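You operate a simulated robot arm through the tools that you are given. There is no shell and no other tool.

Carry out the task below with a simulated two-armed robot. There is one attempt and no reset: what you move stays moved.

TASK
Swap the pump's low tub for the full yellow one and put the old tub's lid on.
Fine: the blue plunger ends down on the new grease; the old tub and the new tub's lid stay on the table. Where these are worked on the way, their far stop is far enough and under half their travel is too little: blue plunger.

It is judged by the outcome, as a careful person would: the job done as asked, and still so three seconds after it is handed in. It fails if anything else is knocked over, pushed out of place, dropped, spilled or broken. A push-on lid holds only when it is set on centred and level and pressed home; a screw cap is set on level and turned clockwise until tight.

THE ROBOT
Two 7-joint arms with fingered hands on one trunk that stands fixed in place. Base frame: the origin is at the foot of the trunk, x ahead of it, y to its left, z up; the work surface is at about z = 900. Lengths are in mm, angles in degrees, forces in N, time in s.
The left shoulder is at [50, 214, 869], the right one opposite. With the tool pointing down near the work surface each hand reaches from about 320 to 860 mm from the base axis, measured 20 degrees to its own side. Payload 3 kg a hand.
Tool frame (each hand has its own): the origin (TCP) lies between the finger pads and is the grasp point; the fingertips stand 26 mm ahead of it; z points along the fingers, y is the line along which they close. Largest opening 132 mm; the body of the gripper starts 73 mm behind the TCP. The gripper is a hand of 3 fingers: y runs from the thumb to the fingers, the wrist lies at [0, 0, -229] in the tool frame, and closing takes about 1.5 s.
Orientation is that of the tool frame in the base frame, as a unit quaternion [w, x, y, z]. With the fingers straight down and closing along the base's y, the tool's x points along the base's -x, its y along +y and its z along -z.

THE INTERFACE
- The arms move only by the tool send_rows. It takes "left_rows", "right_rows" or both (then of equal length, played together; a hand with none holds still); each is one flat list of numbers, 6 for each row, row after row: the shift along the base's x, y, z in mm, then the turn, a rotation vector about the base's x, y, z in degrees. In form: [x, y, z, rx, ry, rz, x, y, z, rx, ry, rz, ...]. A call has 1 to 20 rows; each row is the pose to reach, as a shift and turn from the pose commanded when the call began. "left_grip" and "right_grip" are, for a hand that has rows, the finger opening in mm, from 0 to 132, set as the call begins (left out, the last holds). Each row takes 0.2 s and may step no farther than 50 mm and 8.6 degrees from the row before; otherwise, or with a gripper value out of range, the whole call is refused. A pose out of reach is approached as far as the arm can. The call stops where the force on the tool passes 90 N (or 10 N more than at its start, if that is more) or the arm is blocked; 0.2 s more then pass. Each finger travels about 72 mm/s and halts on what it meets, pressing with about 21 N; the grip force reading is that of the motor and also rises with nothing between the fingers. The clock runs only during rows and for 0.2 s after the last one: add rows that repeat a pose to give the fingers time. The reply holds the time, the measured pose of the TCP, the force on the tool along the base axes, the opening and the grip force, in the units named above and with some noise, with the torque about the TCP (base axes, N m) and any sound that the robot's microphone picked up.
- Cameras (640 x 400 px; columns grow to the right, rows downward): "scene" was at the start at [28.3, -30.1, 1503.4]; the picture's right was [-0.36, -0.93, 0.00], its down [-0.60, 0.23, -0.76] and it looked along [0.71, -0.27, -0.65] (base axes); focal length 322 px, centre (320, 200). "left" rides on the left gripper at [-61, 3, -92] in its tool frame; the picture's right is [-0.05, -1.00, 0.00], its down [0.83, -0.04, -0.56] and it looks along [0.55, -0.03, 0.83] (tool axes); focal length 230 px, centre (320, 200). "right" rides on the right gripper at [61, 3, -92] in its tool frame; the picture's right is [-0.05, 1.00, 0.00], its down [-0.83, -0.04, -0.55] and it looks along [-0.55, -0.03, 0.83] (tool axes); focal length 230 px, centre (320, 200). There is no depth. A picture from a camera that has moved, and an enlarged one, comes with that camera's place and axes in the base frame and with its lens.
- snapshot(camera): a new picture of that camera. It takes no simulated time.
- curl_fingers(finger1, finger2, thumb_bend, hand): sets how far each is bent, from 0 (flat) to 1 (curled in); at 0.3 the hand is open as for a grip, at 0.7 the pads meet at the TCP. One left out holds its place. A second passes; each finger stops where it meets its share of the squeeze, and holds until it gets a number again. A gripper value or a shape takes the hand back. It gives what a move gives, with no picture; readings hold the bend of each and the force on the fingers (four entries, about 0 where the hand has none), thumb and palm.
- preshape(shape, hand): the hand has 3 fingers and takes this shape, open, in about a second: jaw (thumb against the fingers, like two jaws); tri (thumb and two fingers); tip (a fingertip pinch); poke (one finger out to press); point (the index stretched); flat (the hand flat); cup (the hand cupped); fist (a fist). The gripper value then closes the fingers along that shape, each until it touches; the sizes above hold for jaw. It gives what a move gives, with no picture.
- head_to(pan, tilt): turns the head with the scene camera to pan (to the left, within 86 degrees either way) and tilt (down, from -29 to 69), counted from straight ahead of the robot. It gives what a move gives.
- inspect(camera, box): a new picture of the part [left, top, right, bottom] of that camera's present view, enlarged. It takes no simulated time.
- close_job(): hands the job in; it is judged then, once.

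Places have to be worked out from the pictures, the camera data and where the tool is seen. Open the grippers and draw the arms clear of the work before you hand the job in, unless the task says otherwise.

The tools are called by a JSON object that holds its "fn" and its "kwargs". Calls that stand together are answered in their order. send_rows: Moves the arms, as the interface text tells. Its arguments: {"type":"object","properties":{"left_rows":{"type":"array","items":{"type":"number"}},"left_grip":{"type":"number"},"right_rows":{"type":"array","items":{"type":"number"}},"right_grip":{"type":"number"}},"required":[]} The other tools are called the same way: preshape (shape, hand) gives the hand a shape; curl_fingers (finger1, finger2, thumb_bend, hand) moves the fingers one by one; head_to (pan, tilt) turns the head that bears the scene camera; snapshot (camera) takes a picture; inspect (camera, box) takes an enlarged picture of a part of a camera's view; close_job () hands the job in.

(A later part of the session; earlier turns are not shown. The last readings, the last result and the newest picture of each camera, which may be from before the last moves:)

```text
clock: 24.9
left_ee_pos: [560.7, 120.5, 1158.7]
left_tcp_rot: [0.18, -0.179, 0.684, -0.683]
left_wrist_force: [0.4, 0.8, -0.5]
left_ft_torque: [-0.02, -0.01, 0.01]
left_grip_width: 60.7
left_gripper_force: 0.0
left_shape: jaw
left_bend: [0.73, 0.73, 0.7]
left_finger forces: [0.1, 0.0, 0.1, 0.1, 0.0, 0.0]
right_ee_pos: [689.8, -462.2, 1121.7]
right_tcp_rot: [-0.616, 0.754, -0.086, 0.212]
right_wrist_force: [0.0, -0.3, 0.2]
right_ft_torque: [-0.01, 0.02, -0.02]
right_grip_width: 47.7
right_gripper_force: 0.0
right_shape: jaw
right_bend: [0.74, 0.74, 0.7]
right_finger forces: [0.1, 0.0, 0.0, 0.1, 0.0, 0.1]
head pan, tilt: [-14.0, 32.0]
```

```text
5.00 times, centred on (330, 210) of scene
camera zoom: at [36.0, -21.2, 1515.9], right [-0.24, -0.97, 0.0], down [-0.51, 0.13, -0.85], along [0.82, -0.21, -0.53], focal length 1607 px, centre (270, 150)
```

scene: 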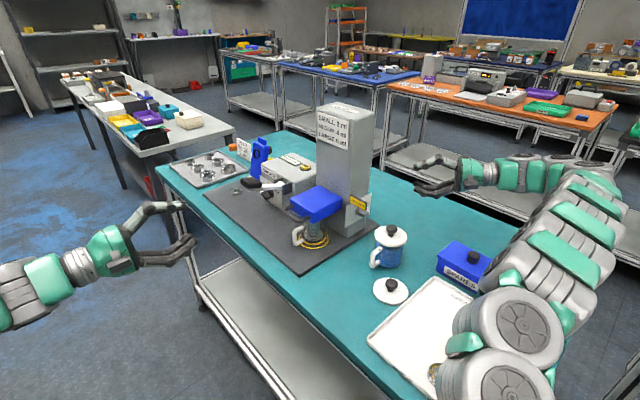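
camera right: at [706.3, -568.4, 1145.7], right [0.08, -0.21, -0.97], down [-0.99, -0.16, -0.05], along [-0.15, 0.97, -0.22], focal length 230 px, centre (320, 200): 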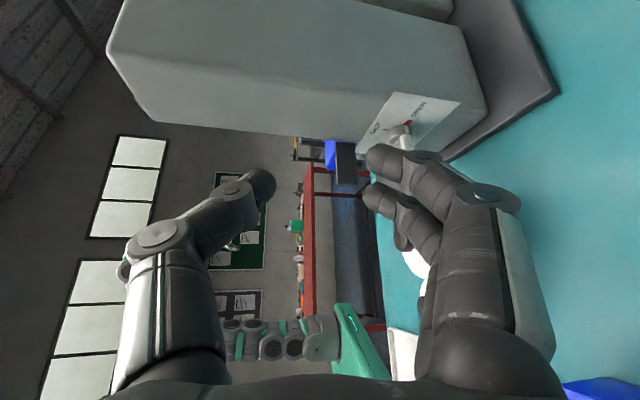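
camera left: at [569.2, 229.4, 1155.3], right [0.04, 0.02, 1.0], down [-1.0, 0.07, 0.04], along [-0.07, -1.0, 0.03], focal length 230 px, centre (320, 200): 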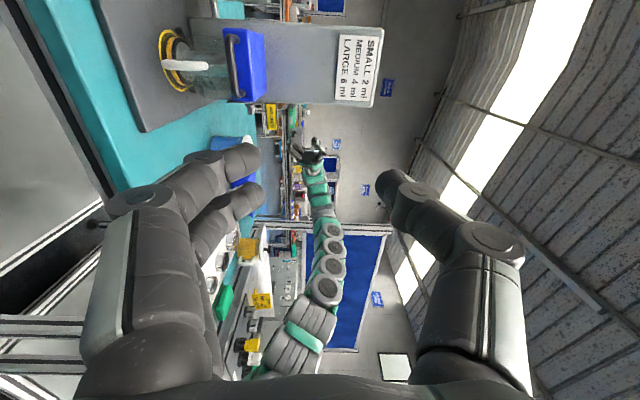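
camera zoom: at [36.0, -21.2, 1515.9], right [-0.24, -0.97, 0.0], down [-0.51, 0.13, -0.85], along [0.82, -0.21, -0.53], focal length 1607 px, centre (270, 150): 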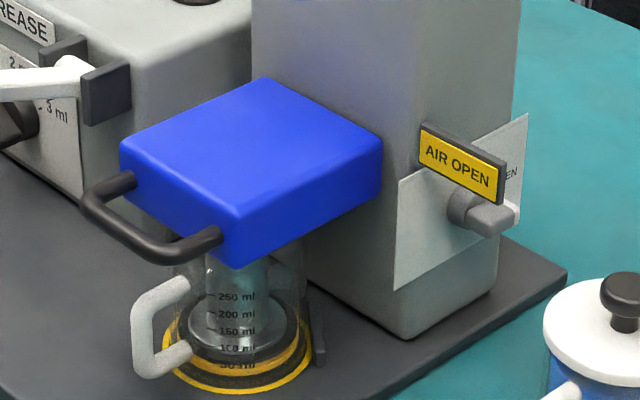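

From the two views the handle bar's middle is about (732,-121,1031), running along the pump's width. The tub rim is near z 995 and the tub handle reaches about z 993 below it. I move the left hand to 90 mm in front of the bar with a 36 mm opening.

{"fn": "send_rows", "kwargs": {"left_rows": [20, -26, -21, 0, 0, 0, 40, -52, -42, 0, 0, 0, 60, -78, -63, 0, 0, 0, 80, -104, -84, 0, 0, 0, 100, -130, -105, 0, 0, 0, 122.8, -156, -124.7, 0, 0, 0, 122.8, -156, -124.7, 0, 0, 0], "left_grip": 36}}

{"fn": "snapshot", "kwargs": {"camera": "left"}}

{"fn": "snapshot", "kwargs": {"camera": "scene"}}

```text
clock: 26.5
left_ee_pos: [683.5, -36.7, 1034.5]
left_tcp_rot: [0.18, -0.178, 0.684, -0.684]
left_wrist_force: [-0.3, -0.4, -0.3]
left_ft_torque: [0.05, 0.03, -0.03]
left_grip_width: 36.3
left_gripper_force: 0.0
left_shape: jaw
left_bend: [0.73, 0.73, 0.7]
left_finger forces: [0.0, 0.0, 0.0, 0.0, 0.0, 0.0]
right_ee_pos: [689.9, -463.1, 1122.1]
right_tcp_rot: [-0.616, 0.754, -0.087, 0.211]
right_wrist_force: [-0.8, 0.1, -0.3]
right_ft_torque: [0.02, 0.01, 0.02]
right_grip_width: 47.3
right_gripper_force: 0.0
right_shape: jaw
right_bend: [0.74, 0.74, 0.7]
right_finger forces: [0.0, 0.1, 0.0, 0.0, 0.0, 0.0]
head pan, tilt: [-14.0, 32.0]
```

```text
taken
camera left: at [691.0, 73.6, 1031.7], right [0.04, 0.02, 1.0], down [-1.0, 0.08, 0.04], along [-0.07, -1.0, 0.03], focal length 230 px, centre (320, 200)
```

left: 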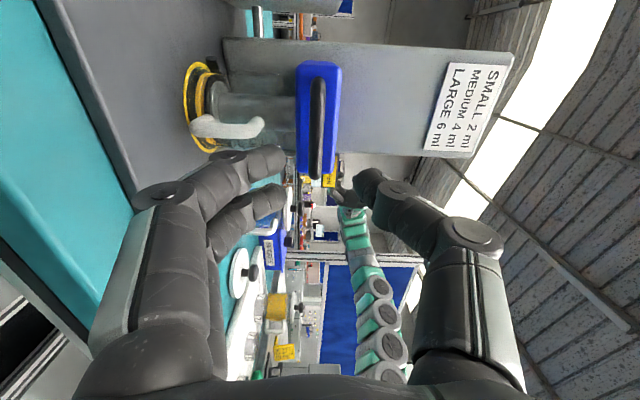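

```text
taken
```

scene: 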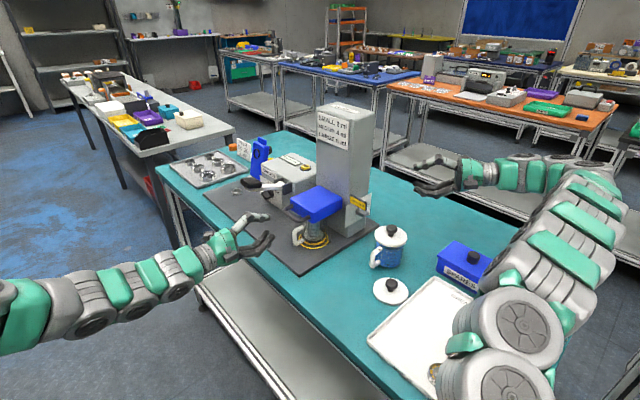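

The bar lines up with the tool's midplane (bar z about 1032, hand at 1034.5), and the tub handle is well below the lower fingers. I slide in 90 mm and close on the bar.

{"fn": "send_rows", "kwargs": {"left_rows": [8.8, -15.7, 0, 0, 0, 0, 17.7, -31.4, 0, 0, 0, 0, 26.5, -47, 0, 0, 0, 0, 35.4, -62.7, -1, 0, 0, 0, 44.2, -78.4, -1, 0, 0, 0, 44.2, -78.4, -1, 0, 0, 0]}}

{"fn": "snapshot", "kwargs": {"camera": "left"}}

{"fn": "inspect", "kwargs": {"camera": "scene", "box": [250, 160, 370, 260]}}

```text
clock: 27.9
left_ee_pos: [727.5, -113.7, 1032.7]
left_tcp_rot: [0.179, -0.179, 0.684, -0.684]
left_wrist_force: [-0.1, -1.2, -0.4]
left_ft_torque: [-0.01, 0.0, 0.0]
left_grip_width: 36.2
left_gripper_force: 0.0
left_shape: jaw
left_bend: [0.73, 0.73, 0.7]
left_finger forces: [0.0, 0.0, 0.0, 0.0, 0.0, 0.0]
right_ee_pos: [689.7, -461.9, 1122.0]
right_tcp_rot: [-0.616, 0.754, -0.087, 0.212]
right_wrist_force: [0.8, 0.1, -0.4]
right_ft_torque: [0.02, 0.0, 0.01]
right_grip_width: 47.6
right_gripper_force: 0.1
right_shape: jaw
right_bend: [0.74, 0.74, 0.7]
right_finger forces: [0.0, 0.0, 0.0, 0.1, 0.1, 0.1]
head pan, tilt: [-14.0, 32.0]
```

```text
taken
camera left: at [736.0, -4.2, 1029.6], right [0.04, 0.02, 1.0], down [-1.0, 0.08, 0.04], along [-0.07, -1.0, 0.03], focal length 230 px, centre (320, 200)
```

left: 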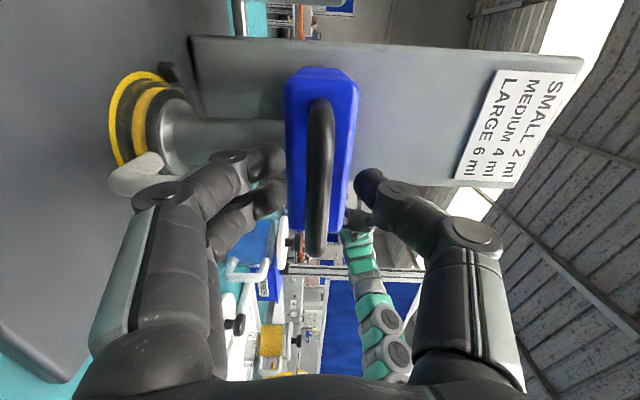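

```text
4.00 times, centred on (310, 210) of scene
camera zoom: at [36.0, -21.3, 1515.9], right [-0.24, -0.97, 0.0], down [-0.51, 0.13, -0.85], along [0.82, -0.21, -0.53], focal length 1286 px, centre (360, 160)
```

zoom: 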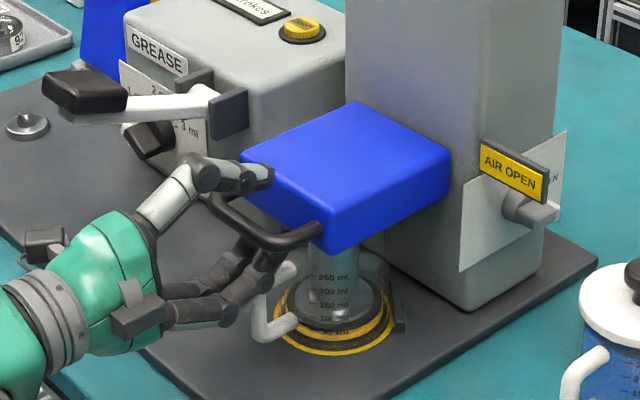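

The bar is between the lower fingers and the thumb. I close the left hand on it.

{"fn": "send_rows", "kwargs": {"left_rows": [0, 0, 0, 0, 0, 0, 0, 0, 0, 0, 0, 0, 0, 0, 0, 0, 0, 0, 0, 0, 0, 0, 0, 0, 0, 0, 0, 0, 0, 0, 0, 0, 0, 0, 0, 0], "left_grip": 0}}

{"fn": "snapshot", "kwargs": {"camera": "left"}}

```text
clock: 29.3
left_ee_pos: [727.8, -114.2, 1032.5]
left_tcp_rot: [0.181, -0.178, 0.684, -0.683]
left_wrist_force: [1.8, -2.6, 4.2]
left_ft_torque: [-0.04, -0.04, -0.01]
left_grip_width: 0.0
left_gripper_force: 20.8
left_shape: jaw
left_bend: [0.63, 0.63, 0.66]
left_finger forces: [0.1, 0.1, 0.0, 0.0, 0.1, 0.0]
right_ee_pos: [689.4, -462.8, 1121.4]
right_tcp_rot: [-0.615, 0.755, -0.086, 0.212]
right_wrist_force: [0.1, 0.2, 0.1]
right_ft_torque: [-0.02, 0.01, -0.02]
right_grip_width: 48.0
right_gripper_force: 0.0
right_shape: jaw
right_bend: [0.74, 0.74, 0.7]
right_finger forces: [0.0, 0.0, 0.1, 0.0, 0.0, 0.0]
head pan, tilt: [-14.0, 32.0]
```

```text
taken
camera left: at [735.9, -4.1, 1029.8], right [0.04, 0.02, 1.0], down [-1.0, 0.08, 0.04], along [-0.07, -1.0, 0.03], focal length 230 px, centre (320, 200)
```

left: 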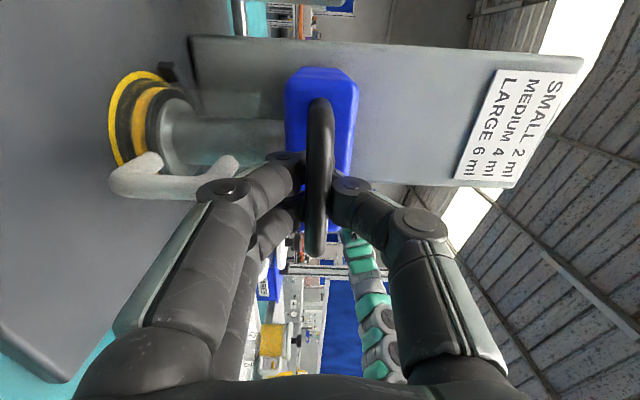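

The fingers met around the bar, with pad readings near zero, so the bar may be enclosed rather than pinched. I check closely before lifting.

{"fn": "inspect", "kwargs": {"camera": "left", "box": [220, 80, 420, 280]}}

{"fn": "inspect", "kwargs": {"camera": "scene", "box": [270, 175, 350, 240]}}

```text
2.00 times, centred on (320, 180) of left
camera zoom: at [735.9, -4.1, 1029.8], right [0.04, 0.02, 1.0], down [-1.0, 0.08, 0.04], along [-0.07, -1.0, 0.03], focal length 460 px, centre (320, 240)
```

zoom: 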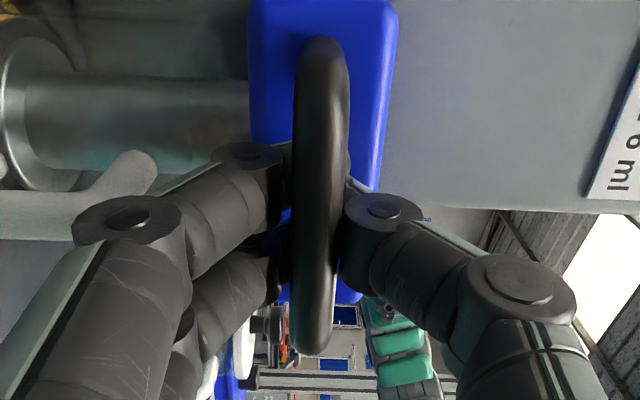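

```text
6.15 times, centred on (310, 208) of scene
camera zoom: at [36.0, -21.3, 1515.9], right [-0.24, -0.97, 0.0], down [-0.51, 0.13, -0.85], along [0.82, -0.21, -0.53], focal length 1978 px, centre (382, 154)
```

zoom: 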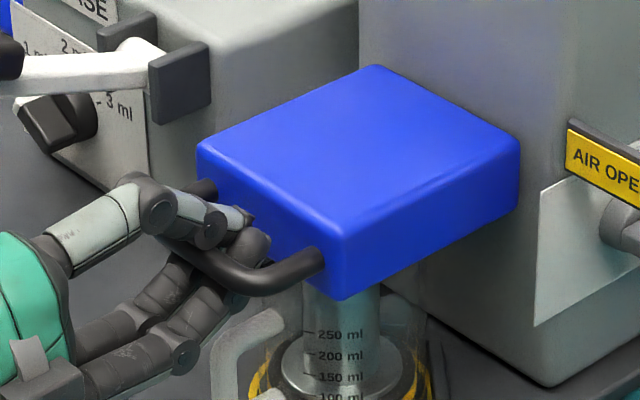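

The fingers close in a ring around the bar, with the tips meeting behind it, which is a secure hook. I lift 20 mm slowly and check the forces and the tub.

{"fn": "send_rows", "kwargs": {"left_rows": [0, 0, 5, 0, 0, 0, 0, 0, 10, 0, 0, 0, 0, 0, 15, 0, 0, 0, 0, 0, 20, 0, 0, 0, 0, 0, 20, 0, 0, 0]}}

{"fn": "inspect", "kwargs": {"camera": "scene", "box": [250, 150, 370, 250]}}

```text
clock: 30.5
left_ee_pos: [727.7, -114.7, 1052.8]
left_tcp_rot: [-0.18, 0.179, -0.684, 0.684]
left_wrist_force: [4.6, -2.7, -3.9]
left_ft_torque: [-0.02, 0.02, 0.0]
left_grip_width: 0.0
left_gripper_force: 20.9
left_shape: jaw
left_bend: [0.63, 0.63, 0.66]
left_finger forces: [0.1, 0.1, 0.0, 0.1, 0.0, 0.0]
right_ee_pos: [689.6, -463.4, 1120.9]
right_tcp_rot: [-0.616, 0.754, -0.087, 0.212]
right_wrist_force: [-1.0, -0.4, 0.4]
right_ft_torque: [0.03, 0.01, 0.0]
right_grip_width: 47.8
right_gripper_force: 0.1
right_shape: jaw
right_bend: [0.74, 0.74, 0.7]
right_finger forces: [0.0, 0.0, 0.1, 0.0, 0.0, 0.0]
head pan, tilt: [-14.0, 32.0]
```

```text
4.00 times, centred on (310, 200) of scene
camera zoom: at [36.2, -21.3, 1515.9], right [-0.24, -0.97, 0.0], down [-0.51, 0.13, -0.85], along [0.82, -0.21, -0.53], focal length 1286 px, centre (360, 200)
```

zoom: 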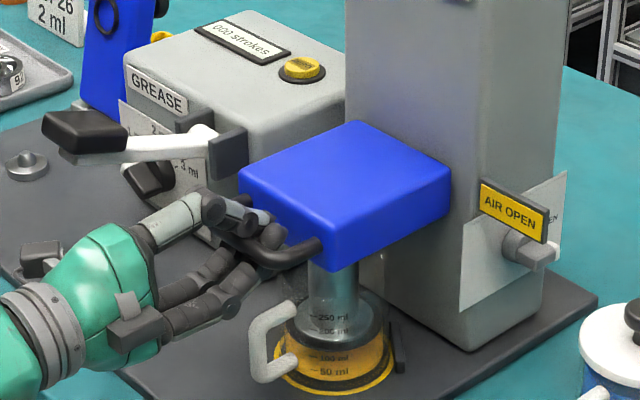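

The plunger rises easily and the tub stays put. I continue lifting 60 mm.

{"fn": "send_rows", "kwargs": {"left_rows": [0, 0, 6, 0, 0, 0, 0, 0, 12, 0, 0, 0, 0, 0, 18, 0, 0, 0, 0, 0, 24, 0, 0, 0, 0, 0, 30, 0, 0, 0, 0, 0, 36, 0, 0, 0, 0, 0, 42, 0, 0, 0, 0, 0, 48, 0, 0, 0, 0, 0, 54, 0, 0, 0, 0, 0, 60, 0, 0, 0]}}

{"fn": "inspect", "kwargs": {"camera": "scene", "box": [250, 130, 370, 250]}}

```text
clock: 32.7
left_ee_pos: [727.7, -115.2, 1111.6]
left_tcp_rot: [0.18, -0.179, 0.684, -0.684]
left_wrist_force: [4.6, -3.8, -4.1]
left_ft_torque: [0.01, -0.03, 0.04]
left_grip_width: 0.3
left_gripper_force: 20.6
left_shape: jaw
left_bend: [0.63, 0.63, 0.66]
left_finger forces: [0.0, 0.1, 0.0, 0.0, 0.1, 0.0]
right_ee_pos: [689.8, -463.4, 1121.1]
right_tcp_rot: [-0.616, 0.754, -0.088, 0.211]
right_wrist_force: [0.4, -0.1, -0.1]
right_ft_torque: [0.02, 0.0, 0.0]
right_grip_width: 47.6
right_gripper_force: 0.0
right_shape: jaw
right_bend: [0.74, 0.74, 0.7]
right_finger forces: [0.0, 0.1, 0.0, 0.0, 0.0, 0.1]
head pan, tilt: [-14.0, 32.0]
```

```text
3.33 times, centred on (310, 190) of scene
camera zoom: at [36.1, -21.4, 1515.9], right [-0.24, -0.97, 0.0], down [-0.51, 0.13, -0.85], along [0.82, -0.21, -0.53], focal length 1072 px, centre (353, 233)
```

zoom: 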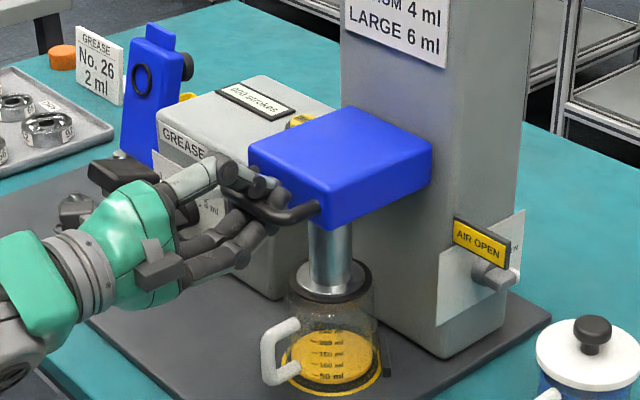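

The disc is now at about the tub rim, with some yellow grease left in the tub below it. I keep lifting toward the top stop.

{"fn": "send_rows", "kwargs": {"left_rows": [0, 0, 6, 0, 0, 0, 0, 0, 12, 0, 0, 0, 0, 0, 18, 0, 0, 0, 0, 0, 24, 0, 0, 0, 0, 0, 30, 0, 0, 0, 0, 0, 36, 0, 0, 0, 0, 0, 42, 0, 0, 0, 0, 0, 47, 0, 0, 0, 0, 0, 52, 0, 0, 0, 0, 0, 57, 0, 0, 0, 0, 0, 62, 0, 0, 0, 0, 0, 67, 0, 0, 0]}}

{"fn": "inspect", "kwargs": {"camera": "scene", "box": [240, 90, 380, 250]}}

```text
clock: 35.3
left_ee_pos: [729.1, -115.8, 1175.9]
left_tcp_rot: [0.179, -0.18, 0.686, -0.682]
left_wrist_force: [-14.5, 7.7, -69.8]
left_ft_torque: [0.25, 0.47, -0.03]
left_grip_width: 0.0
left_gripper_force: 21.3
left_shape: jaw
left_bend: [0.6, 0.6, 0.74]
left_finger forces: [33.3, 33.7, 0.1, 0.0, 0.5, 0.0]
right_ee_pos: [691.4, -462.3, 1121.3]
right_tcp_rot: [-0.615, 0.755, -0.088, 0.211]
right_wrist_force: [0.2, 0.0, 0.5]
right_ft_torque: [0.02, 0.0, 0.03]
right_grip_width: 47.6
right_gripper_force: 0.1
right_shape: jaw
right_bend: [0.74, 0.74, 0.7]
right_finger forces: [0.0, 0.0, 0.1, 0.0, 0.0, 0.1]
head pan, tilt: [-14.0, 32.0]
```

```text
2.50 times, centred on (310, 170) of scene
camera zoom: at [36.7, -21.2, 1515.9], right [-0.24, -0.97, 0.0], down [-0.51, 0.13, -0.85], along [0.82, -0.2, -0.53], focal length 804 px, centre (345, 275)
```

zoom: 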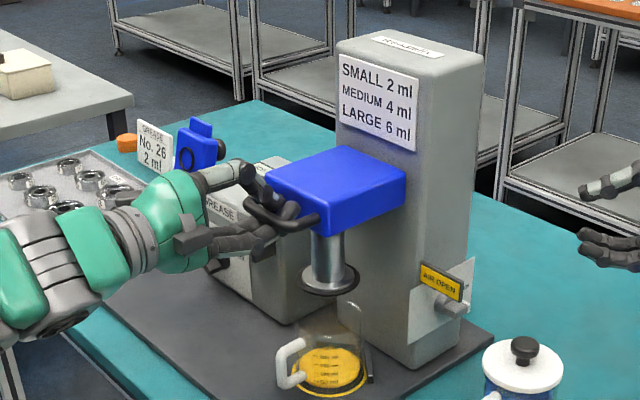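

The plunger is at its top stop (70 N downward on the tool). I relax by 4 mm and then open the fingers a little. If it sinks, the lower fingers will catch it.

{"fn": "send_rows", "kwargs": {"left_rows": [0, 0, -3, 0, 0, 0, 0, 0, -6, 0, 0, 0, 0, 0, -6, 0, 0, 0]}}

{"fn": "send_rows", "kwargs": {"left_rows": [0, 0, 0, 0, 0, 0, 0, 0, 0, 0, 0, 0, 0, 0, 0, 0, 0, 0, 0, 0, 0, 0, 0, 0], "left_grip": 36}}

{"fn": "inspect", "kwargs": {"camera": "scene", "box": [240, 90, 380, 250]}}

{"fn": "snapshot", "kwargs": {"camera": "left"}}

```text
clock: 36.1
left_ee_pos: [727.2, -115.6, 1172.2]
left_tcp_rot: [0.181, -0.179, 0.684, -0.684]
left_wrist_force: [-8.7, 4.7, -51.3]
left_ft_torque: [0.11, 0.27, 0.02]
left_grip_width: 0.0
left_gripper_force: 20.6
left_shape: jaw
left_bend: [0.61, 0.61, 0.74]
left_finger forces: [25.1, 25.1, 0.0, 0.0, 2.6, 0.1]
right_ee_pos: [690.4, -462.1, 1120.7]
right_tcp_rot: [-0.615, 0.754, -0.087, 0.211]
right_wrist_force: [0.5, 1.2, -0.1]
right_ft_torque: [0.0, 0.04, 0.02]
right_grip_width: 47.5
right_gripper_force: 0.0
right_shape: jaw
right_bend: [0.74, 0.74, 0.7]
right_finger forces: [0.1, 0.0, 0.1, 0.1, 0.1, 0.1]
head pan, tilt: [-14.0, 32.0]
```

```text
clock: 37.1
left_ee_pos: [728.7, -116.9, 1173.4]
left_tcp_rot: [-0.18, 0.178, -0.684, 0.684]
left_wrist_force: [0.7, -2.5, -1.6]
left_ft_torque: [-0.05, -0.01, 0.02]
left_grip_width: 36.3
left_gripper_force: 0.1
left_shape: jaw
left_bend: [0.73, 0.73, 0.7]
left_finger forces: [0.8, 0.9, 0.0, 0.1, 0.0, 0.1]
right_ee_pos: [690.0, -463.0, 1121.2]
right_tcp_rot: [-0.615, 0.755, -0.088, 0.212]
right_wrist_force: [1.2, 0.2, 0.1]
right_ft_torque: [0.01, 0.0, 0.02]
right_grip_width: 47.4
right_gripper_force: 0.0
right_shape: jaw
right_bend: [0.74, 0.74, 0.7]
right_finger forces: [0.0, 0.0, 0.0, 0.1, 0.1, 0.0]
head pan, tilt: [-14.0, 32.0]
```

```text
2.50 times, centred on (310, 170) of scene
camera zoom: at [36.0, -21.3, 1515.9], right [-0.24, -0.97, 0.0], down [-0.51, 0.13, -0.85], along [0.82, -0.2, -0.53], focal length 804 px, centre (345, 275)
```

zoom: 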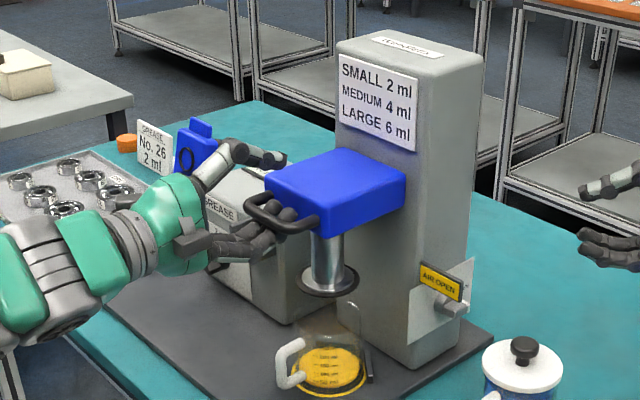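

```text
taken
camera left: at [736.2, -4.9, 1170.7], right [0.04, 0.03, 1.0], down [-1.0, 0.07, 0.04], along [-0.07, -1.0, 0.03], focal length 230 px, centre (320, 200)
```

left: 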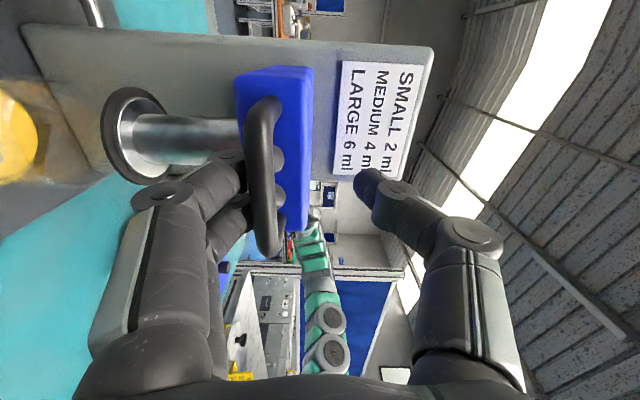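

The wrist carries almost nothing now, so the plunger seems to hold itself. I lower the hand 6 mm to confirm that it does not follow.

{"fn": "send_rows", "kwargs": {"left_rows": [0, 0, -3, 0, 0, 0, 0, 0, -6, 0, 0, 0, 0, 0, -6, 0, 0, 0, 0, 0, -6, 0, 0, 0]}}

{"fn": "inspect", "kwargs": {"camera": "scene", "box": [240, 90, 380, 250]}}

{"fn": "snapshot", "kwargs": {"camera": "left"}}

```text
clock: 38.1
left_ee_pos: [727.5, -114.4, 1167.1]
left_tcp_rot: [0.181, -0.178, 0.684, -0.684]
left_wrist_force: [0.1, -0.2, 0.1]
left_ft_torque: [0.03, 0.02, -0.01]
left_grip_width: 36.0
left_gripper_force: 0.1
left_shape: jaw
left_bend: [0.73, 0.73, 0.7]
left_finger forces: [0.0, 0.0, 0.0, 0.0, 0.0, 0.0]
right_ee_pos: [689.0, -463.3, 1121.5]
right_tcp_rot: [-0.616, 0.754, -0.087, 0.212]
right_wrist_force: [-0.1, -0.2, 0.3]
right_ft_torque: [-0.01, 0.0, 0.03]
right_grip_width: 47.6
right_gripper_force: 0.0
right_shape: jaw
right_bend: [0.74, 0.74, 0.7]
right_finger forces: [0.0, 0.0, 0.1, 0.0, 0.0, 0.0]
head pan, tilt: [-14.0, 32.0]
```

```text
2.50 times, centred on (310, 170) of scene
camera zoom: at [36.0, -21.3, 1515.9], right [-0.24, -0.97, 0.0], down [-0.51, 0.13, -0.85], along [0.82, -0.21, -0.53], focal length 804 px, centre (345, 275)
```

zoom: 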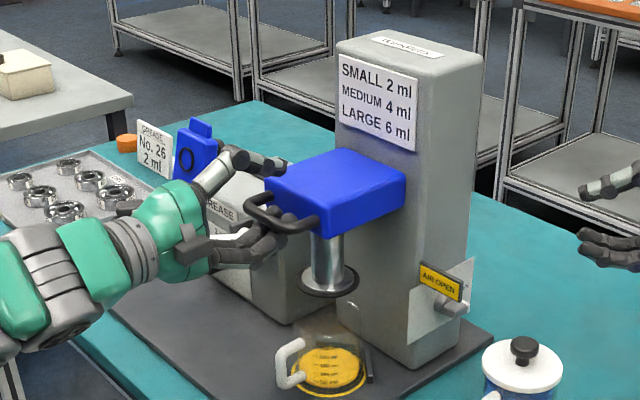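

```text
taken
camera left: at [735.6, -5.0, 1164.3], right [0.04, 0.02, 1.0], down [-1.0, 0.08, 0.04], along [-0.07, -1.0, 0.03], focal length 230 px, centre (320, 200)
```

left: 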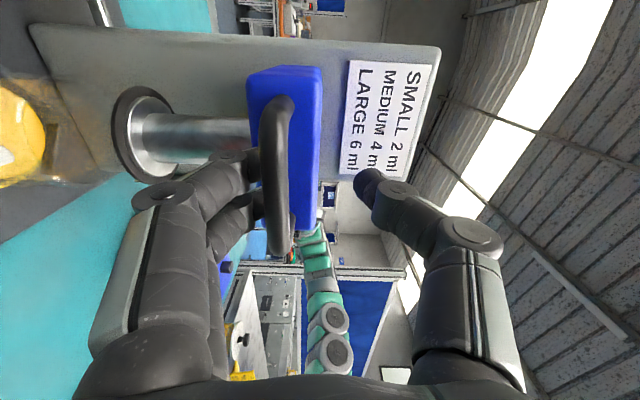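

The plunger stays up by itself with no load on the fingers; its handle is now near z 1149, about 117 mm of travel. I withdraw the left hand straight out along the pump's front direction.

{"fn": "send_rows", "kwargs": {"left_rows": [-4.9, 8.7, -2, 0, 0, 0, -9.8, 17.4, -3, 0, 0, 0, -19.6, 34.8, -3, 0, 0, 0, -34.4, 61, -3, 0, 0, 0, -49.1, 87.1, -3, 0, 0, 0, -68.7, 121.9, -3, 0, 0, 0, -68.7, 121.9, -3, 0, 0, 0]}}

{"fn": "snapshot", "kwargs": {"camera": "left"}}

{"fn": "inspect", "kwargs": {"camera": "scene", "box": [240, 90, 380, 250]}}

```text
clock: 39.7
left_ee_pos: [659.0, 7.4, 1165.1]
left_tcp_rot: [0.18, -0.179, 0.684, -0.684]
left_wrist_force: [-1.1, -0.6, 0.2]
left_ft_torque: [-0.01, 0.01, 0.02]
left_grip_width: 35.9
left_gripper_force: 0.1
left_shape: jaw
left_bend: [0.73, 0.73, 0.7]
left_finger forces: [0.0, 0.1, 0.1, 0.0, 0.0, 0.0]
right_ee_pos: [689.9, -461.9, 1121.1]
right_tcp_rot: [-0.616, 0.754, -0.086, 0.212]
right_wrist_force: [-0.6, -0.8, 0.1]
right_ft_torque: [0.01, 0.04, -0.01]
right_grip_width: 47.4
right_gripper_force: 0.2
right_shape: jaw
right_bend: [0.74, 0.74, 0.7]
right_finger forces: [0.0, 0.0, 0.1, 0.0, 0.1, 0.0]
head pan, tilt: [-14.0, 32.0]
```

```text
taken
camera left: at [666.3, 117.4, 1161.9], right [0.04, 0.02, 1.0], down [-1.0, 0.08, 0.04], along [-0.07, -1.0, 0.03], focal length 230 px, centre (320, 200)
```

left: 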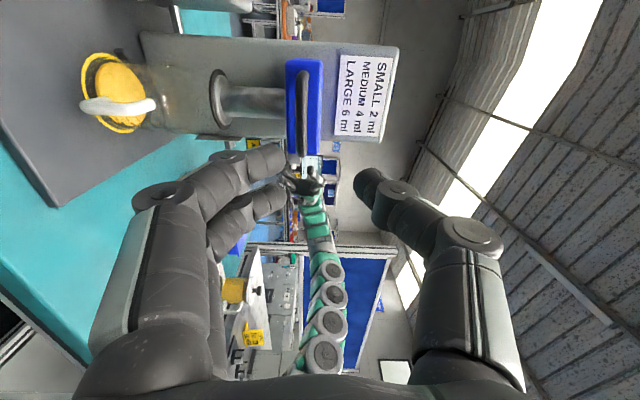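

```text
2.50 times, centred on (310, 170) of scene
camera zoom: at [36.0, -21.2, 1515.9], right [-0.24, -0.97, 0.0], down [-0.51, 0.13, -0.85], along [0.82, -0.21, -0.53], focal length 804 px, centre (345, 275)
```

zoom: 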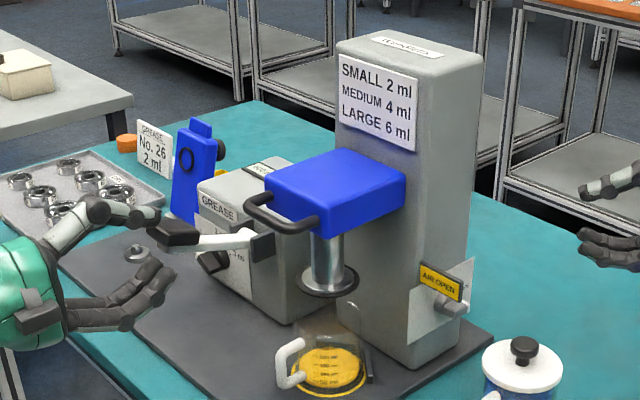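

The hand is clear and the plunger holds. Now I measure the old tub precisely with both cameras.

{"fn": "inspect", "kwargs": {"camera": "left", "box": [60, 30, 260, 160]}}

{"fn": "inspect", "kwargs": {"camera": "scene", "box": [280, 190, 360, 260]}}

```text
3.08 times, centred on (160, 95) of left
camera zoom: at [666.3, 117.4, 1161.9], right [0.04, 0.02, 1.0], down [-1.0, 0.08, 0.04], along [-0.07, -1.0, 0.03], focal length 708 px, centre (812, 523)
```

zoom: 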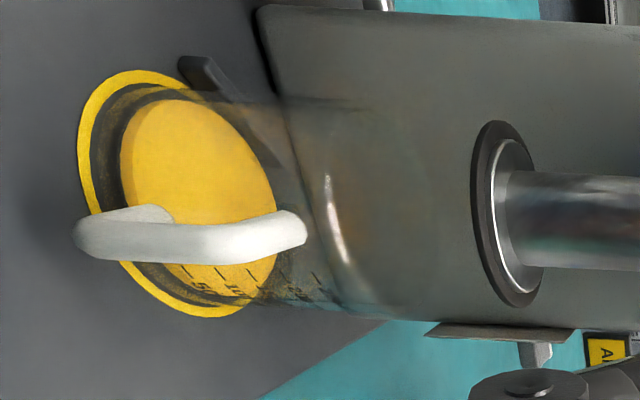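

```text
5.71 times, centred on (320, 225) of scene
camera zoom: at [36.0, -21.2, 1515.9], right [-0.24, -0.97, 0.0], down [-0.51, 0.13, -0.85], along [0.82, -0.21, -0.53], focal length 1837 px, centre (320, 57)
```

zoom: 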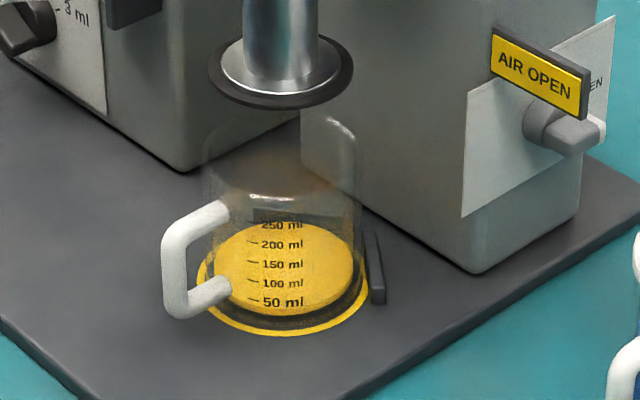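

The old tub's centre comes out near (763,-186), about 76 mm across, with its rim near z 990 and its handle facing the front. I roll the left hand so it closes sideways, pitch it down slightly, and bring it in front of the tub.

{"fn": "send_rows", "kwargs": {"left_rows": [0, 0, 0, 4.02, -7.13, 0, 0, 0, 0, 8.04, -14.26, 0, 0, 0, 0, 12.06, -21.38, 0, 0, 0, 0, 16.07, -28.5, 0, 0, 0, 0, 20.09, -35.6, 0, 0, 0, 0, 24.1, -42.8, 0, 0, 0, 0, 28.1, -49.9, 0, 0, 0, 0, 32.15, -57.0, 0, 0, 0, 0, 36.2, -64.1, 0, 0, 0, 0, 40.2, -71.3, 0, 0, 0, 0, 44.2, -78.4, 0], "left_grip": 118}}

{"fn": "send_rows", "kwargs": {"left_rows": [9, -17, -34, 4.18, 2.36, 0, 18, -34, -68, 8.36, 4.72, 0, 27, -51, -102, 12.54, 7.07, 0, 36, -68, -136, 15.68, 8.84, 0, 43, -86, -172, 15.68, 8.84, 0, 43, -86, -172, 15.68, 8.84, 0]}}

{"fn": "snapshot", "kwargs": {"camera": "left"}}

{"fn": "inspect", "kwargs": {"camera": "scene", "box": [220, 140, 380, 280]}}

```text
clock: 42.1
left_ee_pos: [658.3, 6.8, 1164.6]
left_tcp_rot: [0.612, 0.358, 0.609, -0.355]
left_wrist_force: [-0.6, 0.8, -0.9]
left_ft_torque: [0.0, 0.02, 0.01]
left_grip_width: 118.0
left_gripper_force: 0.0
left_shape: jaw
left_bend: [0.49, 0.49, 0.45]
left_finger forces: [0.1, 0.1, 0.1, 0.1, 0.0, 0.0]
right_ee_pos: [690.3, -462.5, 1122.6]
right_tcp_rot: [-0.616, 0.754, -0.087, 0.211]
right_wrist_force: [-0.2, 0.2, 0.4]
right_ft_torque: [0.01, 0.0, -0.02]
right_grip_width: 47.9
right_gripper_force: 0.0
right_shape: jaw
right_bend: [0.74, 0.74, 0.7]
right_finger forces: [0.0, 0.0, 0.1, 0.0, 0.0, 0.0]
head pan, tilt: [-14.0, 32.0]
```

```text
clock: 43.5
left_ee_pos: [700.7, -79.5, 993.5]
left_tcp_rot: [0.508, 0.409, 0.698, -0.296]
left_wrist_force: [-0.3, -0.6, 0.6]
left_ft_torque: [-0.01, 0.0, 0.04]
left_grip_width: 118.1
left_gripper_force: 0.0
left_shape: jaw
left_bend: [0.49, 0.49, 0.45]
left_finger forces: [0.1, 0.0, 0.1, 0.1, 0.0, 0.0]
right_ee_pos: [689.2, -462.4, 1122.4]
right_tcp_rot: [-0.615, 0.754, -0.087, 0.211]
right_wrist_force: [-0.7, 0.3, -0.3]
right_ft_torque: [0.01, 0.01, -0.02]
right_grip_width: 47.8
right_gripper_force: 0.0
right_shape: jaw
right_bend: [0.74, 0.74, 0.7]
right_finger forces: [0.0, 0.0, 0.0, 0.0, 0.0, 0.0]
head pan, tilt: [-14.0, 32.0]
```

```text
taken
camera left: at [669.0, -18.0, 1080.6], right [-0.86, -0.5, 0.05], down [-0.42, 0.66, -0.62], along [0.28, -0.55, -0.78], focal length 230 px, centre (320, 200)
```

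left: 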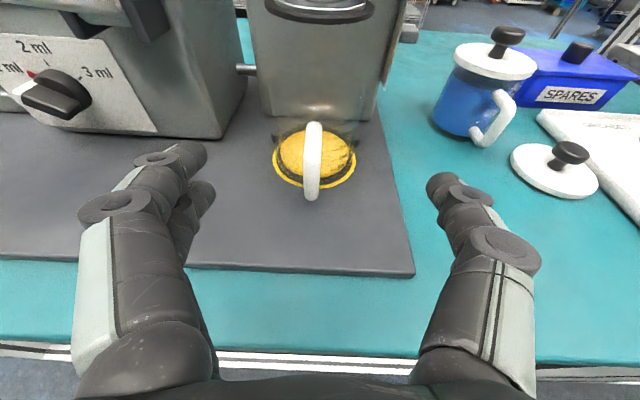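

```text
2.86 times, centred on (300, 210) of scene
camera zoom: at [36.0, -21.3, 1515.9], right [-0.24, -0.97, 0.0], down [-0.51, 0.13, -0.85], along [0.82, -0.21, -0.53], focal length 918 px, centre (377, 171)
```

zoom: 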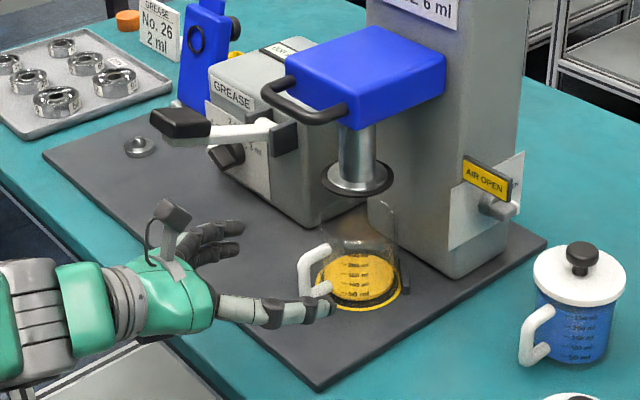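

The left wrist camera now looks down on the tub, with the handle pointing at the palm. I zoom in to get the ring and tub centre from here.

{"fn": "inspect", "kwargs": {"camera": "left", "box": [240, 80, 400, 220]}}

```text
2.86 times, centred on (320, 150) of left
camera zoom: at [669.0, -18.0, 1080.6], right [-0.86, -0.5, 0.05], down [-0.42, 0.66, -0.62], along [0.28, -0.55, -0.78], focal length 657 px, centre (320, 343)
```

zoom: 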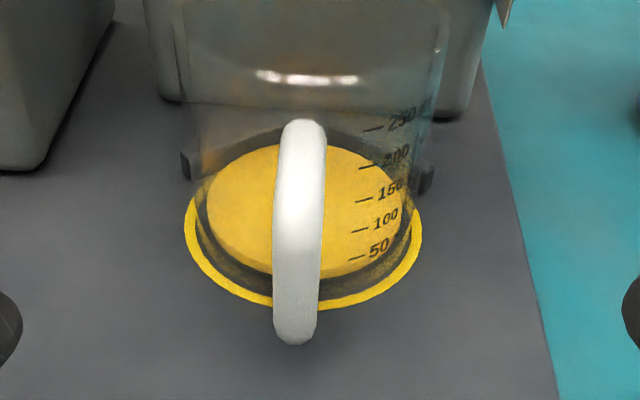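

The ring centre refines to about (765,-186), and the handle points straight out. I advance 116 mm along the tool axis with the fingers open around the tub.

{"fn": "send_rows", "kwargs": {"left_rows": [9.6, -15.7, -6, 0, 0, 0, 19.1, -31.4, -12.2, 0, 0, 0, 28.7, -47.2, -18.3, 0, 0, 0, 38.3, -62.9, -24.3, 0, 0, 0, 47.8, -78.6, -30.4, 0, 0, 0, 57.4, -94.3, -36.5, 0, 0, 0, 57.4, -94.3, -36.5, 0, 0, 0]}}

{"fn": "snapshot", "kwargs": {"camera": "left"}}

{"fn": "inspect", "kwargs": {"camera": "scene", "box": [240, 160, 380, 280]}}

```text
clock: 45.1
left_ee_pos: [759.3, -173.1, 955.6]
left_tcp_rot: [0.507, 0.41, 0.698, -0.296]
left_wrist_force: [1.1, -0.3, -0.2]
left_ft_torque: [-0.02, -0.01, 0.01]
left_grip_width: 117.9
left_gripper_force: 0.1
left_shape: jaw
left_bend: [0.49, 0.49, 0.45]
left_finger forces: [0.0, 0.0, 0.1, 0.1, 0.0, 0.1]
right_ee_pos: [688.6, -463.3, 1121.0]
right_tcp_rot: [-0.616, 0.754, -0.087, 0.21]
right_wrist_force: [-0.1, 1.0, -0.5]
right_ft_torque: [0.03, -0.01, -0.03]
right_grip_width: 47.6
right_gripper_force: 0.1
right_shape: jaw
right_bend: [0.74, 0.74, 0.7]
right_finger forces: [0.0, 0.0, 0.1, 0.0, 0.0, 0.1]
head pan, tilt: [-14.0, 32.0]
```

```text
taken
camera left: at [727.8, -112.4, 1043.0], right [-0.86, -0.5, 0.05], down [-0.42, 0.66, -0.62], along [0.28, -0.55, -0.78], focal length 230 px, centre (320, 200)
```

left: 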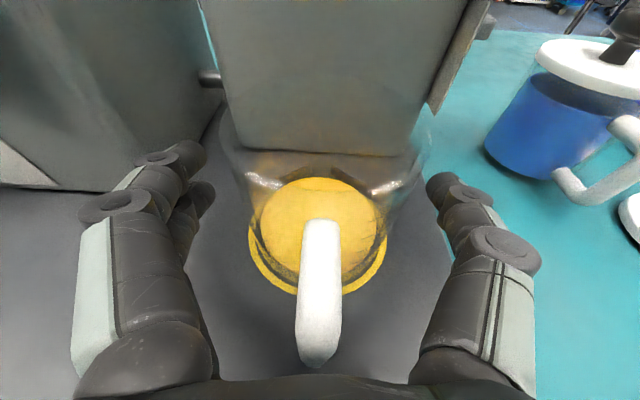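

```text
3.33 times, centred on (310, 220) of scene
camera zoom: at [36.0, -21.3, 1515.9], right [-0.24, -0.97, 0.0], down [-0.51, 0.13, -0.85], along [0.82, -0.21, -0.53], focal length 1072 px, centre (353, 133)
```

zoom: 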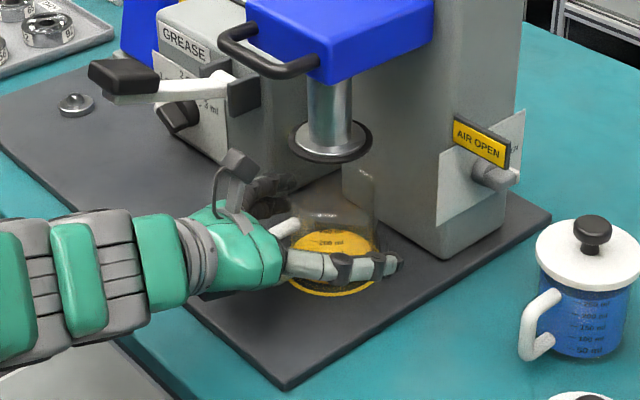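

The tub is centred between thumb and fingers, with the handle clear of the palm. I close on the tub's body.

{"fn": "send_rows", "kwargs": {"left_rows": [0, 0, 0, 0, 0, 0, 0, 0, 0, 0, 0, 0, 0, 0, 0, 0, 0, 0, 0, 0, 0, 0, 0, 0, 0, 0, 0, 0, 0, 0, 0, 0, 0, 0, 0, 0], "left_grip": 30}}

{"fn": "snapshot", "kwargs": {"camera": "left"}}

```text
clock: 46.5
left_ee_pos: [760.4, -173.3, 956.3]
left_tcp_rot: [0.508, 0.409, 0.698, -0.295]
left_wrist_force: [1.2, -1.0, -0.1]
left_ft_torque: [0.01, -0.04, 0.0]
left_grip_width: 70.9
left_gripper_force: 21.4
left_shape: jaw
left_bend: [0.73, 0.72, 0.72]
left_finger forces: [9.6, 9.7, 0.1, 0.0, 19.7, 0.0]
right_ee_pos: [690.4, -461.9, 1121.6]
right_tcp_rot: [-0.615, 0.754, -0.087, 0.213]
right_wrist_force: [-0.1, -0.5, -0.6]
right_ft_torque: [-0.01, 0.0, 0.03]
right_grip_width: 47.8
right_gripper_force: 0.0
right_shape: jaw
right_bend: [0.74, 0.74, 0.7]
right_finger forces: [0.0, 0.1, 0.1, 0.0, 0.0, 0.0]
head pan, tilt: [-14.0, 32.0]
```

```text
taken
camera left: at [727.8, -112.0, 1042.9], right [-0.86, -0.5, 0.05], down [-0.42, 0.66, -0.62], along [0.28, -0.55, -0.78], focal length 230 px, centre (320, 200)
```

left: 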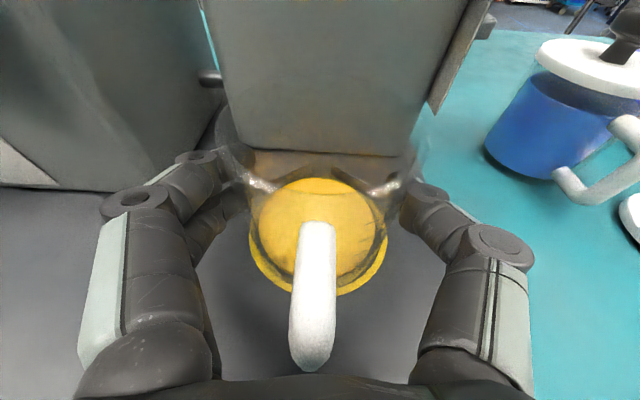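

The tub is gripped firmly (width 71 mm, about 20 N). I lift it 12 mm.

{"fn": "send_rows", "kwargs": {"left_rows": [0, 0, 4, 0, 0, 0, 0, 0, 8, 0, 0, 0, 0, 0, 12, 0, 0, 0, 0, 0, 12, 0, 0, 0]}}

{"fn": "inspect", "kwargs": {"camera": "scene", "box": [240, 160, 380, 280]}}

{"fn": "snapshot", "kwargs": {"camera": "left"}}

```text
clock: 47.5
left_ee_pos: [759.1, -172.9, 966.8]
left_tcp_rot: [0.508, 0.409, 0.698, -0.295]
left_wrist_force: [0.6, 0.3, -1.6]
left_ft_torque: [0.01, 0.02, 0.01]
left_grip_width: 70.4
left_gripper_force: 20.9
left_shape: jaw
left_bend: [0.73, 0.72, 0.72]
left_finger forces: [9.6, 9.7, 0.0, 0.1, 19.7, 0.0]
right_ee_pos: [689.7, -463.0, 1119.9]
right_tcp_rot: [-0.615, 0.755, -0.087, 0.211]
right_wrist_force: [0.1, 0.0, 0.6]
right_ft_torque: [0.0, -0.01, -0.03]
right_grip_width: 47.7
right_gripper_force: 0.0
right_shape: jaw
right_bend: [0.74, 0.74, 0.7]
right_finger forces: [0.0, 0.0, 0.1, 0.0, 0.0, 0.1]
head pan, tilt: [-14.0, 32.0]
```

```text
3.33 times, centred on (310, 220) of scene
camera zoom: at [36.0, -21.3, 1515.9], right [-0.24, -0.97, 0.0], down [-0.51, 0.13, -0.85], along [0.82, -0.21, -0.53], focal length 1072 px, centre (353, 133)
```

zoom: 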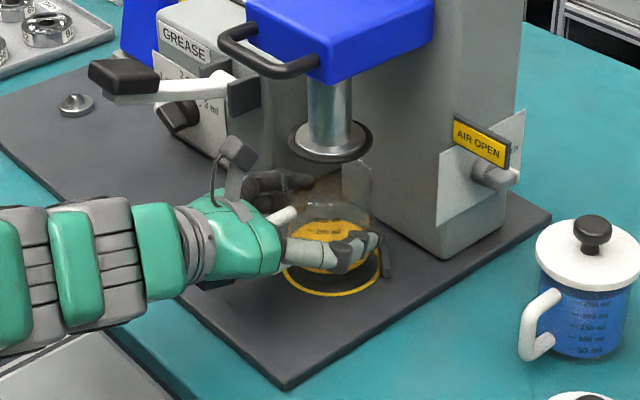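

```text
taken
camera left: at [727.4, -111.9, 1054.5], right [-0.86, -0.5, 0.05], down [-0.42, 0.66, -0.62], along [0.28, -0.55, -0.78], focal length 230 px, centre (320, 200)
```

left: 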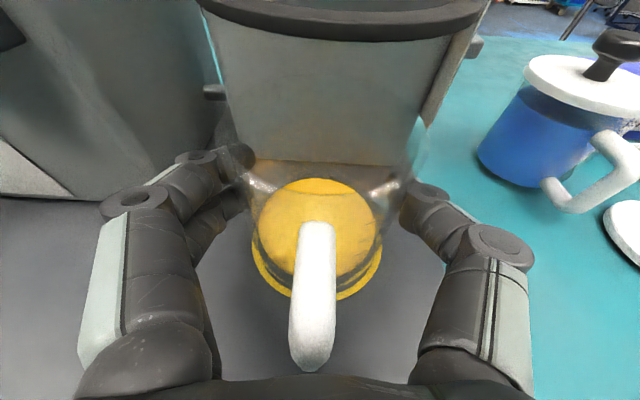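

The tub comes up cleanly with the hand and the ring is visible under it. I draw it out toward the front and carry it over to a free table spot near (605,-180).

{"fn": "send_rows", "kwargs": {"left_rows": [-12, 22, 0, 0, 0, 0, -25, 44, 2, 0, 0, 0, -40, 71, 8, 0, 0, 0, -55, 98, 15, 0, 0, 0, -70, 113, 22, 0, 0, 0, -90, 105, 28, 0, 0, 0, -108, 85, 28, 0, 0, 0, -125, 60, 28, 0, 0, 0, -140, 35, 28, 0, 0, 0, -152, 15, 28, 0, 0, 0, -161, 5, 28, 0, 0, 0, -161, 5, 28, 0, 0, 0]}}

{"fn": "snapshot", "kwargs": {"camera": "left"}}

{"fn": "snapshot", "kwargs": {"camera": "scene"}}

```text
clock: 50.1
left_ee_pos: [598.7, -169.2, 996.1]
left_tcp_rot: [0.509, 0.408, 0.698, -0.295]
left_wrist_force: [-0.5, 0.5, -0.5]
left_ft_torque: [0.01, 0.01, -0.03]
left_grip_width: 70.0
left_gripper_force: 20.9
left_shape: jaw
left_bend: [0.73, 0.72, 0.72]
left_finger forces: [9.5, 9.8, 0.0, 0.0, 19.4, 0.0]
right_ee_pos: [690.3, -463.7, 1121.3]
right_tcp_rot: [-0.616, 0.754, -0.087, 0.211]
right_wrist_force: [0.3, 0.2, 0.0]
right_ft_torque: [0.01, -0.02, -0.02]
right_grip_width: 47.7
right_gripper_force: 0.1
right_shape: jaw
right_bend: [0.74, 0.74, 0.7]
right_finger forces: [0.0, 0.1, 0.0, 0.0, 0.0, 0.0]
head pan, tilt: [-14.0, 32.0]
```

```text
taken
camera left: at [566.5, -108.4, 1083.6], right [-0.86, -0.5, 0.05], down [-0.42, 0.66, -0.62], along [0.28, -0.55, -0.78], focal length 230 px, centre (320, 200)
```

left: 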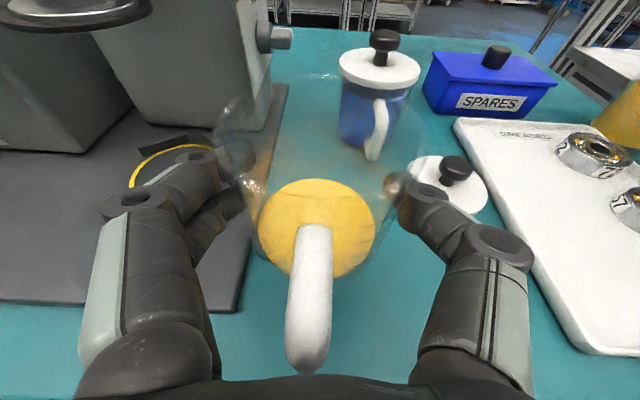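

```text
taken
```

scene: 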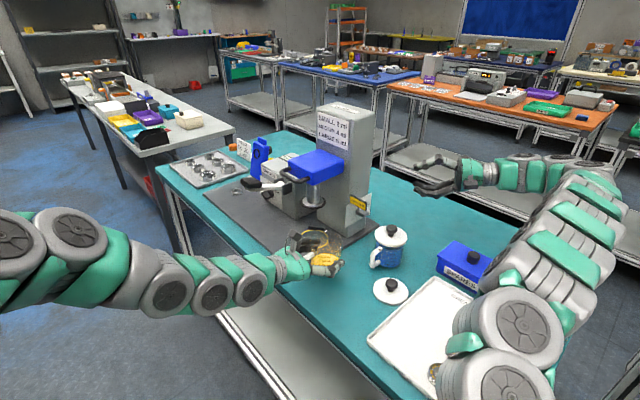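

The tub hangs over clear table, between the mat and the loose lid. I lower it most of the way, then the last bit in small steps while watching the force.

{"fn": "send_rows", "kwargs": {"left_rows": [0, 0, -12, 0, 0, 0, 0, 0, -24, 0, 0, 0, 0, 0, -34, 0, 0, 0, 0, 0, -42, 0, 0, 0, 0, 0, -44, 0, 0, 0, 0, 0, -44, 0, 0, 0]}}

{"fn": "send_rows", "kwargs": {"left_rows": [0, 0, -1.5, 0, 0, 0, 0, 0, -3, 0, 0, 0, 0, 0, -3, 0, 0, 0]}}

{"fn": "inspect", "kwargs": {"camera": "scene", "box": [260, 200, 420, 320]}}

```text
clock: 51.5
left_ee_pos: [599.3, -167.9, 952.7]
left_tcp_rot: [0.508, 0.409, 0.698, -0.296]
left_wrist_force: [-0.3, -0.1, -0.6]
left_ft_torque: [0.01, 0.01, 0.01]
left_grip_width: 69.5
left_gripper_force: 21.1
left_shape: jaw
left_bend: [0.73, 0.72, 0.72]
left_finger forces: [9.4, 9.8, 0.0, 0.0, 19.4, 0.0]
right_ee_pos: [690.7, -461.9, 1120.7]
right_tcp_rot: [-0.616, 0.754, -0.087, 0.211]
right_wrist_force: [0.6, -1.0, 0.5]
right_ft_torque: [0.0, 0.0, 0.0]
right_grip_width: 47.4
right_gripper_force: 0.1
right_shape: jaw
right_bend: [0.74, 0.74, 0.7]
right_finger forces: [0.1, 0.0, 0.0, 0.0, 0.1, 0.0]
head pan, tilt: [-14.0, 32.0]
```

```text
clock: 52.3
left_ee_pos: [599.2, -167.8, 948.6]
left_tcp_rot: [0.508, 0.409, 0.698, -0.296]
left_wrist_force: [-0.9, 0.4, -0.4]
left_ft_torque: [-0.01, -0.01, 0.01]
left_grip_width: 69.5
left_gripper_force: 21.1
left_shape: jaw
left_bend: [0.73, 0.72, 0.72]
left_finger forces: [9.4, 10.0, 0.0, 0.1, 19.3, 0.0]
right_ee_pos: [688.9, -461.8, 1121.3]
right_tcp_rot: [-0.616, 0.754, -0.087, 0.212]
right_wrist_force: [-0.2, 0.2, 0.4]
right_ft_torque: [0.0, 0.0, -0.02]
right_grip_width: 47.5
right_gripper_force: 0.1
right_shape: jaw
right_bend: [0.74, 0.74, 0.7]
right_finger forces: [0.0, 0.0, 0.1, 0.0, 0.0, 0.0]
head pan, tilt: [-14.0, 32.0]
```

```text
3.33 times, centred on (340, 260) of scene
camera zoom: at [36.0, -21.3, 1515.9], right [-0.24, -0.97, 0.0], down [-0.51, 0.13, -0.85], along [0.82, -0.21, -0.53], focal length 1072 px, centre (253, 0)
```

zoom: 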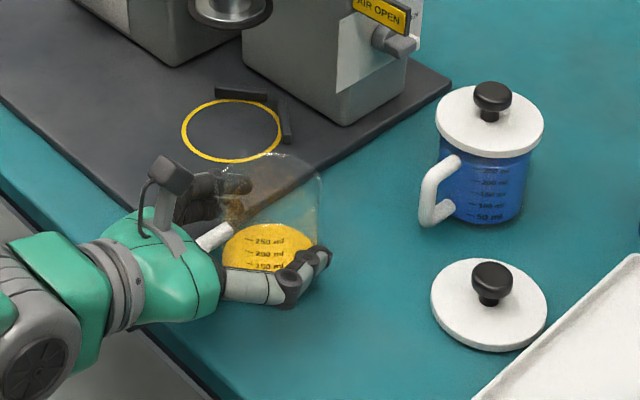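

There is no contact yet at z 948.6, so I keep lowering in small steps.

{"fn": "send_rows", "kwargs": {"left_rows": [0, 0, -1, 0, 0, 0, 0, 0, -2, 0, 0, 0, 0, 0, -2, 0, 0, 0]}}

{"fn": "send_rows", "kwargs": {"left_rows": [0, 0, -1, 0, 0, 0, 0, 0, -2, 0, 0, 0, 0, 0, -2, 0, 0, 0]}}

```text
clock: 53.1
left_ee_pos: [599.4, -168.1, 946.9]
left_tcp_rot: [0.509, 0.408, 0.698, -0.296]
left_wrist_force: [0.3, -0.6, -0.6]
left_ft_torque: [0.01, 0.02, 0.0]
left_grip_width: 69.8
left_gripper_force: 21.7
left_shape: jaw
left_bend: [0.73, 0.72, 0.72]
left_finger forces: [9.4, 9.9, 0.0, 0.0, 19.3, 0.1]
right_ee_pos: [688.7, -462.8, 1120.9]
right_tcp_rot: [-0.616, 0.754, -0.088, 0.211]
right_wrist_force: [-0.2, 0.5, 0.7]
right_ft_torque: [0.03, 0.0, -0.02]
right_grip_width: 47.7
right_gripper_force: 0.2
right_shape: jaw
right_bend: [0.74, 0.74, 0.7]
right_finger forces: [0.0, 0.0, 0.1, 0.0, 0.1, 0.0]
head pan, tilt: [-14.0, 32.0]
```

```text
clock: 53.9
left_ee_pos: [599.3, -167.9, 944.8]
left_tcp_rot: [0.508, 0.408, 0.699, -0.295]
left_wrist_force: [-0.5, -1.1, -0.8]
left_ft_torque: [0.03, -0.01, -0.01]
left_grip_width: 69.8
left_gripper_force: 21.0
left_shape: jaw
left_bend: [0.73, 0.72, 0.72]
left_finger forces: [9.5, 9.9, 0.0, 0.0, 19.3, 0.1]
right_ee_pos: [690.6, -461.9, 1121.0]
right_tcp_rot: [-0.615, 0.755, -0.087, 0.211]
right_wrist_force: [0.2, -0.1, -0.2]
right_ft_torque: [-0.03, 0.02, -0.03]
right_grip_width: 47.9
right_gripper_force: 0.0
right_shape: jaw
right_bend: [0.74, 0.74, 0.7]
right_finger forces: [0.0, 0.0, 0.0, 0.0, 0.0, 0.0]
head pan, tilt: [-14.0, 32.0]
```

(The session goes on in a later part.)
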